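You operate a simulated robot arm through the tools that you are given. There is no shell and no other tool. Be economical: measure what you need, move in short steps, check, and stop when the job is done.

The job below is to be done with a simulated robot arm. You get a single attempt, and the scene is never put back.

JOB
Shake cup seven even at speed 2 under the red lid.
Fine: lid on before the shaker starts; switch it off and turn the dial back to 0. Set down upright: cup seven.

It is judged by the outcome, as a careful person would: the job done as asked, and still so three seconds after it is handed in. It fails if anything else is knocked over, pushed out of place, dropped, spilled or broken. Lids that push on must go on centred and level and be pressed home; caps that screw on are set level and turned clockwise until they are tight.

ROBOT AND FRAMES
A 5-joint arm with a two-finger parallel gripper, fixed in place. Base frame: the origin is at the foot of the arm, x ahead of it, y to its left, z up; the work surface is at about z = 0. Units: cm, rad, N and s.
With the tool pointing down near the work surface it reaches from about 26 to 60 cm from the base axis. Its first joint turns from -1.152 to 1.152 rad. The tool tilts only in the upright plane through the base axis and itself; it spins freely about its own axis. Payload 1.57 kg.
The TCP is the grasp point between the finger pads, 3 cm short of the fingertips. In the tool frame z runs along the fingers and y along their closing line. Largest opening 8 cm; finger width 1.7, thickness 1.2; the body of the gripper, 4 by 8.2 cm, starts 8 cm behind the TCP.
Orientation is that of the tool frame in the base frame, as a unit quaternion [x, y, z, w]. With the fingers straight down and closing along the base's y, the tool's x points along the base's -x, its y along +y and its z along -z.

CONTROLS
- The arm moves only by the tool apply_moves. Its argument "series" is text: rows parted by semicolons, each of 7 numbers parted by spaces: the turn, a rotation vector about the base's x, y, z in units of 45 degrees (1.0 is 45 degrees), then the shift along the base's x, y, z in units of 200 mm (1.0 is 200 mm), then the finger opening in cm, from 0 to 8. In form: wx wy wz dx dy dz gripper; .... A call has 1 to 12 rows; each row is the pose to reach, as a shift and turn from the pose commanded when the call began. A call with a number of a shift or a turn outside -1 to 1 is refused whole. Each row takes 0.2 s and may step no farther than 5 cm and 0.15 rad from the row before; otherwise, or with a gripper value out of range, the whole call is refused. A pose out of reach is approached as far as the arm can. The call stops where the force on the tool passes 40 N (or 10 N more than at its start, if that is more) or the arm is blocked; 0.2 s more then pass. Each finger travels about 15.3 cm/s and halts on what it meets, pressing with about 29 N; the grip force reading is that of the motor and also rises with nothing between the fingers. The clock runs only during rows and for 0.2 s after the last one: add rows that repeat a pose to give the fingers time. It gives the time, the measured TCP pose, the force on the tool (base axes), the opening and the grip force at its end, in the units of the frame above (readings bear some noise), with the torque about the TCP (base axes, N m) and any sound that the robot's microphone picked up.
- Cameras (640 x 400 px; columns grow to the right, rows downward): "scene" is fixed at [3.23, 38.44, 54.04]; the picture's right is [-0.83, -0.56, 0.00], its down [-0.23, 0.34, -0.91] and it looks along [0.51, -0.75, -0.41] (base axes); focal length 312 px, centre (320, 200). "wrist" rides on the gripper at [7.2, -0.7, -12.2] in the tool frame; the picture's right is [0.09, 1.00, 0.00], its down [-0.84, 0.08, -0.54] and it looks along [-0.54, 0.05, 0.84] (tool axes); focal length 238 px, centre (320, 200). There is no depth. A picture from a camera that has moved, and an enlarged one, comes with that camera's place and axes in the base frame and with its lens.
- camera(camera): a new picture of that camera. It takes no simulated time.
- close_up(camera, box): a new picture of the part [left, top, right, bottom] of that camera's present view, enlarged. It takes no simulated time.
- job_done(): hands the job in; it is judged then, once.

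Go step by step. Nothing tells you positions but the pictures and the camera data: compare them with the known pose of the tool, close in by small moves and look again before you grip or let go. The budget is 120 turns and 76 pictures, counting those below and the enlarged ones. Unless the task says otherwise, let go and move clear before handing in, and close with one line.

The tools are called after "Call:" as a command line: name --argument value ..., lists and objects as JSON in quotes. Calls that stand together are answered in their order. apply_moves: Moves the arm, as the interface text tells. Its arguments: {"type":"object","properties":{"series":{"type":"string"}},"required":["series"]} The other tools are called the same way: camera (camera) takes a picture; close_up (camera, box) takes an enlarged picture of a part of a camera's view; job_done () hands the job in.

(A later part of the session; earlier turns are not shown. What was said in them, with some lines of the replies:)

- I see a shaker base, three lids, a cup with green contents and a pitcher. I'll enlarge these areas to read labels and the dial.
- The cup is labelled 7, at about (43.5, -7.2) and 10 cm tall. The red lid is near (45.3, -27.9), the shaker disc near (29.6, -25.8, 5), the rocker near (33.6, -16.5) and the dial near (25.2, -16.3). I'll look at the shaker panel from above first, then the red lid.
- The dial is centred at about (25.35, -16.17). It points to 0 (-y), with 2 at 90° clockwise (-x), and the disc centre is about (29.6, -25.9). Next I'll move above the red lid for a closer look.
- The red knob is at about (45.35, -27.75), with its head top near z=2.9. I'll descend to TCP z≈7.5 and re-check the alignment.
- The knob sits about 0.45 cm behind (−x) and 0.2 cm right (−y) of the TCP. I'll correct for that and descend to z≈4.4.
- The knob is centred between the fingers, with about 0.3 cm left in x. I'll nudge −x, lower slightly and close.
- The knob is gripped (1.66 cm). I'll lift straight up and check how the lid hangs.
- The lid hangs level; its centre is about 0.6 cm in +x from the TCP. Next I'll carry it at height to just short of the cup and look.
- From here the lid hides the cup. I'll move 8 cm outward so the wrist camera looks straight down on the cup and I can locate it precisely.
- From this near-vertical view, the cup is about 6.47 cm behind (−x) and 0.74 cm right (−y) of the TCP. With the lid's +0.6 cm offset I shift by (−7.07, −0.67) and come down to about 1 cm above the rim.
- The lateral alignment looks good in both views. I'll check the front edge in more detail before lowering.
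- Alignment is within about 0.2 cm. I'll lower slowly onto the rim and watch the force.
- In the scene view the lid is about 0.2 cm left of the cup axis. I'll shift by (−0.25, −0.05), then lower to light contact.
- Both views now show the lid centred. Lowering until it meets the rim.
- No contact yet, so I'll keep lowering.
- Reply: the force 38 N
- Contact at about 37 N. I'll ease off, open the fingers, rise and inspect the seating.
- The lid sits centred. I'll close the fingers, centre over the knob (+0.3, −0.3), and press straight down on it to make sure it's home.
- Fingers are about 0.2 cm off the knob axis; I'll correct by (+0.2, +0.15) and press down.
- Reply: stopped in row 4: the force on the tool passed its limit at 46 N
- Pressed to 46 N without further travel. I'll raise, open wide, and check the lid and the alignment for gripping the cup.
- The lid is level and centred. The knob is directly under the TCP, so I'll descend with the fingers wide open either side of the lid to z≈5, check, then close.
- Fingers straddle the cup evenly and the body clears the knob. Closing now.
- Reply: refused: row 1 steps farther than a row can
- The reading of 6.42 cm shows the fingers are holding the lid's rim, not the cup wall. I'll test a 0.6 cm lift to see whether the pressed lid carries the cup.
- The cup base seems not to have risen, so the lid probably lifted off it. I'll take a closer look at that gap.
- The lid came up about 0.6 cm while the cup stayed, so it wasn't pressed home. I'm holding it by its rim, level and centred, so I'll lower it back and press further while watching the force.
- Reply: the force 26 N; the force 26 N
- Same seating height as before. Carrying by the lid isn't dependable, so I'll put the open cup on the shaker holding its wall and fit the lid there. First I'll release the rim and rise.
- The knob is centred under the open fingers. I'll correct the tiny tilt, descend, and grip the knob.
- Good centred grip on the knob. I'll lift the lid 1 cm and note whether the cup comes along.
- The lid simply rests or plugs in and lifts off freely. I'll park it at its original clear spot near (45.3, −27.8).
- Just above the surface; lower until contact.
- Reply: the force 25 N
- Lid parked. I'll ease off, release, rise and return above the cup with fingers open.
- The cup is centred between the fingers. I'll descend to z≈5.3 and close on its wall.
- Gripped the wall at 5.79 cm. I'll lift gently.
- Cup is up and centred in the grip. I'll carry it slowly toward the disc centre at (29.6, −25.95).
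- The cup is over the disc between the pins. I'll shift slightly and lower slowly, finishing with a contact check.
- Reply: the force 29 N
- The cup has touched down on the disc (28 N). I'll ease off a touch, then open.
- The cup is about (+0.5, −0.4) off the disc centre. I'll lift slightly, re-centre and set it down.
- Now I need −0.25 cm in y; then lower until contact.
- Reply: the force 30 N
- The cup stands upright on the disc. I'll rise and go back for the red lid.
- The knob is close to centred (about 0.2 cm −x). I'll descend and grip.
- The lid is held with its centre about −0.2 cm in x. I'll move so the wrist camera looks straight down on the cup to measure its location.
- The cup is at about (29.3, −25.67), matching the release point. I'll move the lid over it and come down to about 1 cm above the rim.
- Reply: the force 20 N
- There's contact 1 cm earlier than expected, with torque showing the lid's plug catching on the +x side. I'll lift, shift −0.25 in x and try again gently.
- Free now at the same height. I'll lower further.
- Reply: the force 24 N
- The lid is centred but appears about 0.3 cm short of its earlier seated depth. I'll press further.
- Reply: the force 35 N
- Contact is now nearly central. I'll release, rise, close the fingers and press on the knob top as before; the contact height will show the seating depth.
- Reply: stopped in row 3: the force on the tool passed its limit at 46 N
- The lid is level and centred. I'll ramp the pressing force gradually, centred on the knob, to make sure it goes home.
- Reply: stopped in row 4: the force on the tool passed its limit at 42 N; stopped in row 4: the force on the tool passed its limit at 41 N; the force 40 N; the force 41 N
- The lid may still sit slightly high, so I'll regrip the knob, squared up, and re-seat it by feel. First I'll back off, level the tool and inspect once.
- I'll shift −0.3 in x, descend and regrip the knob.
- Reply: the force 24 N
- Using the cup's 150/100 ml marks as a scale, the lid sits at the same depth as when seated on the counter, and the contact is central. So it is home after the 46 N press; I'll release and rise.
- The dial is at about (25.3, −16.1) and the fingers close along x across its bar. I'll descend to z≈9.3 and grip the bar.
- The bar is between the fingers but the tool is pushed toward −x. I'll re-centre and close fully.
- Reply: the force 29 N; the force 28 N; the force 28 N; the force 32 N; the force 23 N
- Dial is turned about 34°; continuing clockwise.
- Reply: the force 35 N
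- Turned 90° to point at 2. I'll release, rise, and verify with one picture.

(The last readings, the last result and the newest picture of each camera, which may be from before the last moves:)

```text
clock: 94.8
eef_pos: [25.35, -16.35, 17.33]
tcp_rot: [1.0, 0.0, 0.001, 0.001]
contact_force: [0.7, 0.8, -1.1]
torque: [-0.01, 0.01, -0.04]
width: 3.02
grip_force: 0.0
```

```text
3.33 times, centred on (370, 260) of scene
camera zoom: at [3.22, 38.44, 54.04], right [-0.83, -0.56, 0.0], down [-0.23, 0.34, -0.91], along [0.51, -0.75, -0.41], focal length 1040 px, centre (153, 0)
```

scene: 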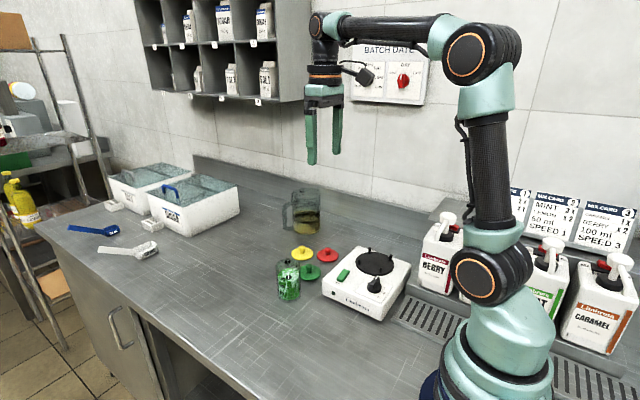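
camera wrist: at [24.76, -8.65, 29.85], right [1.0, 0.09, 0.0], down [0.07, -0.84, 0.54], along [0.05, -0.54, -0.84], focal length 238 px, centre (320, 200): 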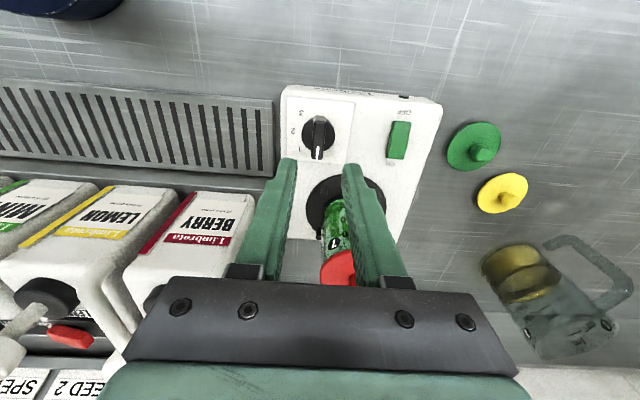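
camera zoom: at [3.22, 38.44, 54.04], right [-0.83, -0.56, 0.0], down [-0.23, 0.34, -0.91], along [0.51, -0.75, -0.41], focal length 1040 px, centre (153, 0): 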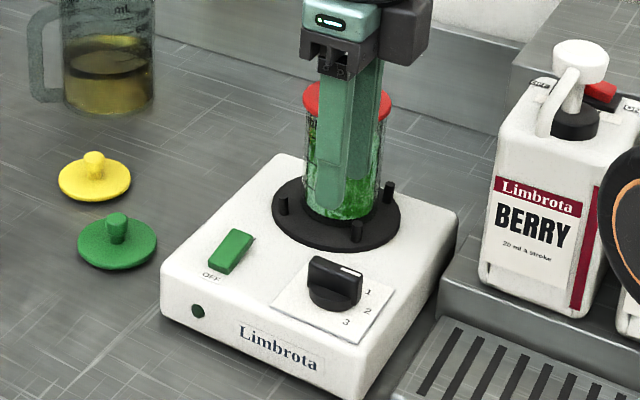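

The dial points at 2 and the lid is on. Next I'll move the closed fingers over the ON end of the rocker (33.6, −17.4).

Call:
apply_moves --series "0 0 0 0.15 -0.02 0 1; 0 0 0 0.3 -0.04 0 0; 0 0 0 0.4125 -0.0525 0 0; 0 0 0 0.4125 -0.0525 -0.15 0; 0 0 0 0.4125 -0.0525 -0.3 0; 0 0 0 0.4125 -0.0525 -0.36 0; 0 0 0 0.4125 -0.0525 -0.36 0"

```text
clock: 96.4
eef_pos: [33.73, -17.35, 10.05]
tcp_rot: [1.0, -0.001, 0.002, 0.001]
contact_force: [0.4, 0.7, -0.5]
torque: [0.03, 0.02, 0.0]
width: 0.02
grip_force: 21.4
```

Call:
apply_moves --series "0 0 0 0 0 -0.01 0; 0 0 0 0 0 -0.02 0; 0 0 0 0 0 -0.03 0; 0 0 0 0 0 -0.04 0; 0 0 0 0 0 -0.05 0; 0 0 0 0 0 -0.056 0; 0 0 0 0 0 -0.062 0; 0 0 0 0 0 -0.068 0; 0 0 0 0 0 -0.074 0"

```text
clock: 97.4
eef_pos: [33.55, -17.47, 9.6]
tcp_rot: [1.0, -0.002, 0.002, 0.001]
contact_force: [-3.2, -2.6, 5.4]
torque: [0.0, 0.09, 0.02]
width: 0.03
grip_force: 21.5
stopped in row 4: the force on the tool passed its limit at 46 N (the readings are from after the stop); the commanded pose is now the measured one
```

The press hit the force stop. I'll raise and listen.

Call:
apply_moves --series "0 0 0 0 0 0.02 0; 0 0 0 0 0 0.1 0; 0 0 0 0 0 0.15 0; 0 0 0 0 0 0.15 0"

```text
clock: 98.4
eef_pos: [33.62, -17.52, 12.6]
tcp_rot: [1.0, -0.002, 0.001, 0.001]
contact_force: [0.4, 0.5, 0.4]
torque: [0.03, 0.02, -0.03]
width: 0.01
grip_force: 21.3
```

Call:
close_up --camera "scene" --box '[360, 200, 440, 300]'

```text
4.00 times, centred on (400, 250) of scene
camera zoom: at [3.23, 38.44, 54.04], right [-0.83, -0.56, 0.0], down [-0.23, 0.34, -0.91], along [0.51, -0.75, -0.41], focal length 1248 px, centre (0, 0)
```

zoom: 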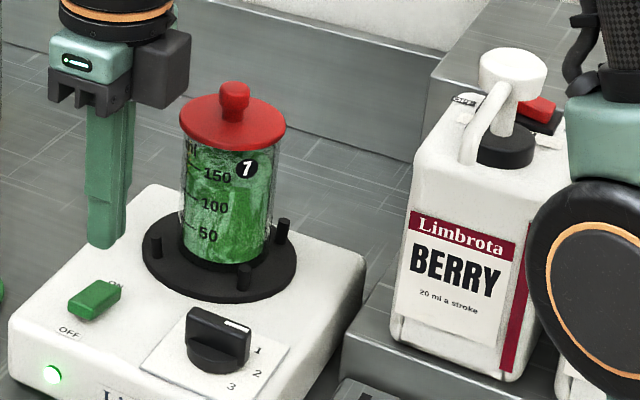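

The indicator lamp is lit, so the shaker is running with the lid on. I'll wait while moving over the OFF end of the rocker.

Call:
apply_moves --series "0 0 0 0 0.05 0 0; 0 0 0 0 0.1375 0 0; 0 0 0 0 0.1375 0 0; 0 0 0 0 0.1375 0 0; 0 0 0 0 0.1375 0 0; 0 0 0 0 0.1375 0 0; 0 0 0 0 0.1375 0 0; 0 0 0 0 0.1375 0 0; 0 0 0 0 0.1375 0 0; 0 0 0 0 0.1375 0 0; 0 0 0 0 0.1375 0 0; 0 0 0 0 0.1375 0 0"

Call:
apply_moves --series "0 0 0 0 0 0 0; 0 0 0 0 0 0 0; 0 0 0 0 0 0 0; 0 0 0 0 0 0 0; 0 0 0 0 0 0 0; 0 0 0 0 0 0 0; 0 0 0 0 0 0 0; 0 0 0 0 0 0 0; 0 0 0 0 0 0 0; 0 0 0 0 0 0 0; 0 0 0 0 0 0 0; 0 0 0 0 0 0 0"

Call:
close_up --camera "scene" --box '[360, 200, 440, 300]'

```text
clock: 101.0
eef_pos: [33.51, -14.56, 12.4]
tcp_rot: [1.0, -0.002, 0.001, 0.001]
contact_force: [0.2, -1.0, -0.9]
torque: [0.05, -0.03, 0.03]
width: 0.02
grip_force: 21.3
```

```text
clock: 103.6
eef_pos: [33.46, -14.61, 12.41]
tcp_rot: [1.0, -0.002, 0.002, 0.001]
contact_force: [-0.8, -0.6, 0.8]
torque: [0.01, -0.01, -0.01]
width: 0.01
grip_force: 21.2
```

```text
4.00 times, centred on (400, 250) of scene
camera zoom: at [3.23, 38.44, 54.04], right [-0.83, -0.56, 0.0], down [-0.23, 0.34, -0.91], along [0.51, -0.75, -0.41], focal length 1248 px, centre (0, 0)
```

zoom: 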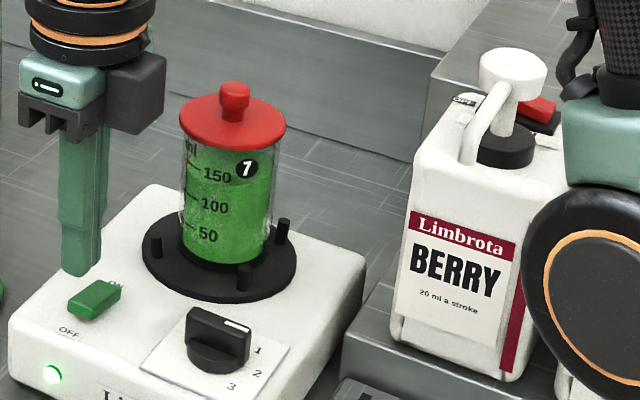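

The contents look evenly green. Pressing the OFF end now.

Call:
apply_moves --series "0 0 0 0 -0.005 -0.05 0; 0 0 0 0 -0.005 -0.1 0; 0 0 0 0 -0.005 -0.115 0; 0 0 0 0 -0.005 -0.125 0; 0 0 0 0 -0.005 -0.135 0; 0 0 0 0 -0.005 -0.145 0; 0 0 0 0 -0.005 -0.155 0; 0 0 0 0 -0.005 -0.165 0; 0 0 0 0 -0.005 -0.175 0; 0 0 0 0 -0.005 -0.185 0; 0 0 0 0 -0.005 -0.195 0"

```text
clock: 105.3
eef_pos: [33.63, -14.78, 9.43]
tcp_rot: [1.0, -0.001, 0.001, 0.0]
contact_force: [-2.5, 3.4, 9.0]
torque: [0.0, 0.08, -0.01]
width: 0.0
grip_force: 21.1
stopped in row 8: the force on the tool passed its limit at 47 N (the readings are from after the stop); the commanded pose is now the measured one
```

Same travel and force as the ON press. Rising and returning to the dial to turn it back to 0.

Call:
apply_moves --series "0 0 0 0 0 0.1 0; 0 0 0 0 0 0.3 0; 0 0 0 0 0 0.39 1; 0 0 0 -0.2 -0.03 0.39 3; 0 0 0 -0.4 -0.073 0.39 3; 0 0 0 -0.4135 -0.073 0.39 3; 0 0 0 -0.4135 -0.073 0.39 3"

```text
clock: 106.9
eef_pos: [25.39, -16.24, 17.04]
tcp_rot: [1.0, -0.001, 0.0, 0.001]
contact_force: [-0.3, -0.1, -0.2]
torque: [-0.01, 0.02, -0.01]
width: 3.02
grip_force: 0.0
```

Call:
apply_moves --series "0 0 0 -0.003 0 -0.15 3; 0 0 0 -0.003 0 -0.3 3; 0 0 0 -0.003 0 -0.36 3; 0 0 0 -0.003 0 -0.387 3; 0 0 0 -0.003 0 -0.387 3; 0 0 0 -0.003 0 -0.387 1.6; 0 0 0 -0.003 0 -0.387 0; 0 0 0 -0.003 0 -0.387 0; 0 0 0 -0.003 0 -0.387 0"

```text
clock: 108.9
eef_pos: [25.18, -16.24, 9.47]
tcp_rot: [1.0, -0.002, 0.001, 0.001]
contact_force: [-5.4, -17.8, -13.6]
torque: [-0.25, -0.32, -0.05]
width: 1.17
grip_force: 29.4
```

Gripped. Turning back counter-clockwise, starting with a small step.

Call:
apply_moves --series "0 0 0 0 -0.003 -0.001 0; 0 0 0.15 0 -0.003 -0.001 0; 0 0 0.3 0 -0.003 -0.001 0; 0 0 0.4 0 -0.003 -0.001 0; 0 0 0.4 0 -0.003 -0.001 0"

```text
clock: 110.1
eef_pos: [25.23, -16.2, 9.49]
tcp_rot: [0.988, 0.156, 0.001, 0.0]
contact_force: [-7.4, -27.6, -15.8]
torque: [-0.53, 0.68, -0.04]
width: 1.16
grip_force: 29.0
```

Call:
apply_moves --series "0 0 0 -0.001 -0.003 -0.002 0; 0 0 0.15 -0.001 -0.004 -0.002 0; 0 0 0.3 -0.001 -0.004 -0.002 0; 0 0 0.4 -0.001 -0.004 -0.002 0; 0 0 0.4 -0.001 -0.004 -0.002 0"

```text
clock: 111.3
eef_pos: [25.24, -16.16, 9.35]
tcp_rot: [0.951, 0.31, 0.0, 0.001]
contact_force: [-0.2, 9.7, 27.3]
torque: [0.33, 0.14, 0.0]
width: 1.19
grip_force: 29.5
```

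Call:
apply_moves --series "0 0 0.15 0 0.001 0.001 0; 0 0 0.3 0 0.001 0.001 0; 0 0 0.45 0 0.001 0.001 0; 0 0 0.6 0 0.001 0.001 0; 0 0 0.6 0 0.001 0.001 0"

```text
clock: 112.5
eef_pos: [25.23, -16.42, 9.43]
tcp_rot: [0.853, 0.522, 0.001, 0.002]
contact_force: [21.6, 4.8, -24.3]
torque: [0.27, -0.1, -0.01]
width: 1.2
grip_force: 29.2
```

Call:
apply_moves --series "0 0 0 0.003 0 -0.002 0; 0 0 0.15 0.003 0 -0.002 0; 0 0 0.3 0.003 0 -0.002 0; 0 0 0.45 0.003 0 -0.002 0; 0 0 0.6 0.003 0 -0.002 0; 0 0 0.6 0.003 0 -0.002 0"

```text
clock: 113.9
eef_pos: [25.26, -16.34, 9.53]
tcp_rot: [0.707, 0.707, 0.001, 0.0]
contact_force: [-5.2, -26.8, -5.8]
torque: [-0.54, 0.49, 0.04]
width: 1.19
grip_force: 28.7
```

The dial is turned back the full 90°. I'll release, rise clear, and take the last picture to verify.

Call:
apply_moves --series "0 0 0 0 0 0 1.8; 0 0 0 0 0 0 3; 0 0 0 0 0 0 3; 0 0 0 0 0 0.1 3; 0 0 0 0 0 0.3 3; 0 0 0 0 0 0.5 3; 0 0 0 0.1 0.15 0.6 3; 0 0 0 0.2 0.35 0.6 3; 0 0 0 0.3 0.55 0.6 3; 0 0 0 0.4 0.7 0.6 3; 0 0 0 0.4 0.7 0.6 3"

Call:
close_up --camera "scene" --box '[335, 200, 425, 320]'

```text
clock: 116.3
eef_pos: [33.44, -2.58, 20.96]
tcp_rot: [0.708, 0.706, 0.0, 0.0]
contact_force: [0.9, 0.3, 0.3]
torque: [0.02, 0.01, -0.01]
width: 3.0
grip_force: 0.1
```

```text
3.33 times, centred on (380, 260) of scene
camera zoom: at [3.23, 38.44, 54.04], right [-0.83, -0.56, 0.0], down [-0.23, 0.34, -0.91], along [0.51, -0.75, -0.41], focal length 1040 px, centre (120, 0)
```

zoom: 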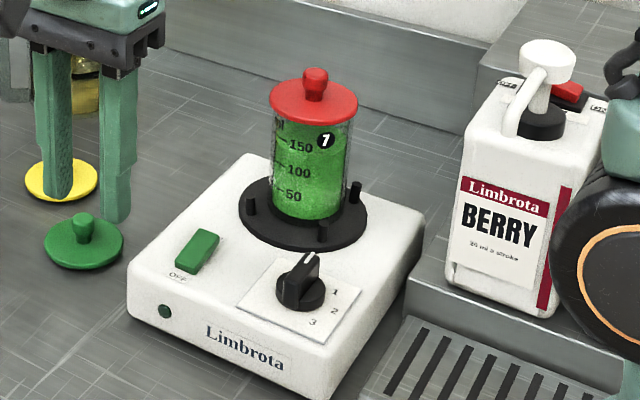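

The lamp is off, the rocker is at OFF and the dial is back at 0. Cup seven is evenly mixed and stands upright on the shaker disc under the red lid, and the arm is clear. I'm handing in.

Call:
job_done

```text
The job is handed in.
```

Cup seven was shaken even at speed 2 under the red lid; the shaker is off, the dial is at 0, and I left the cup upright on the shaker disc, not on the counter.
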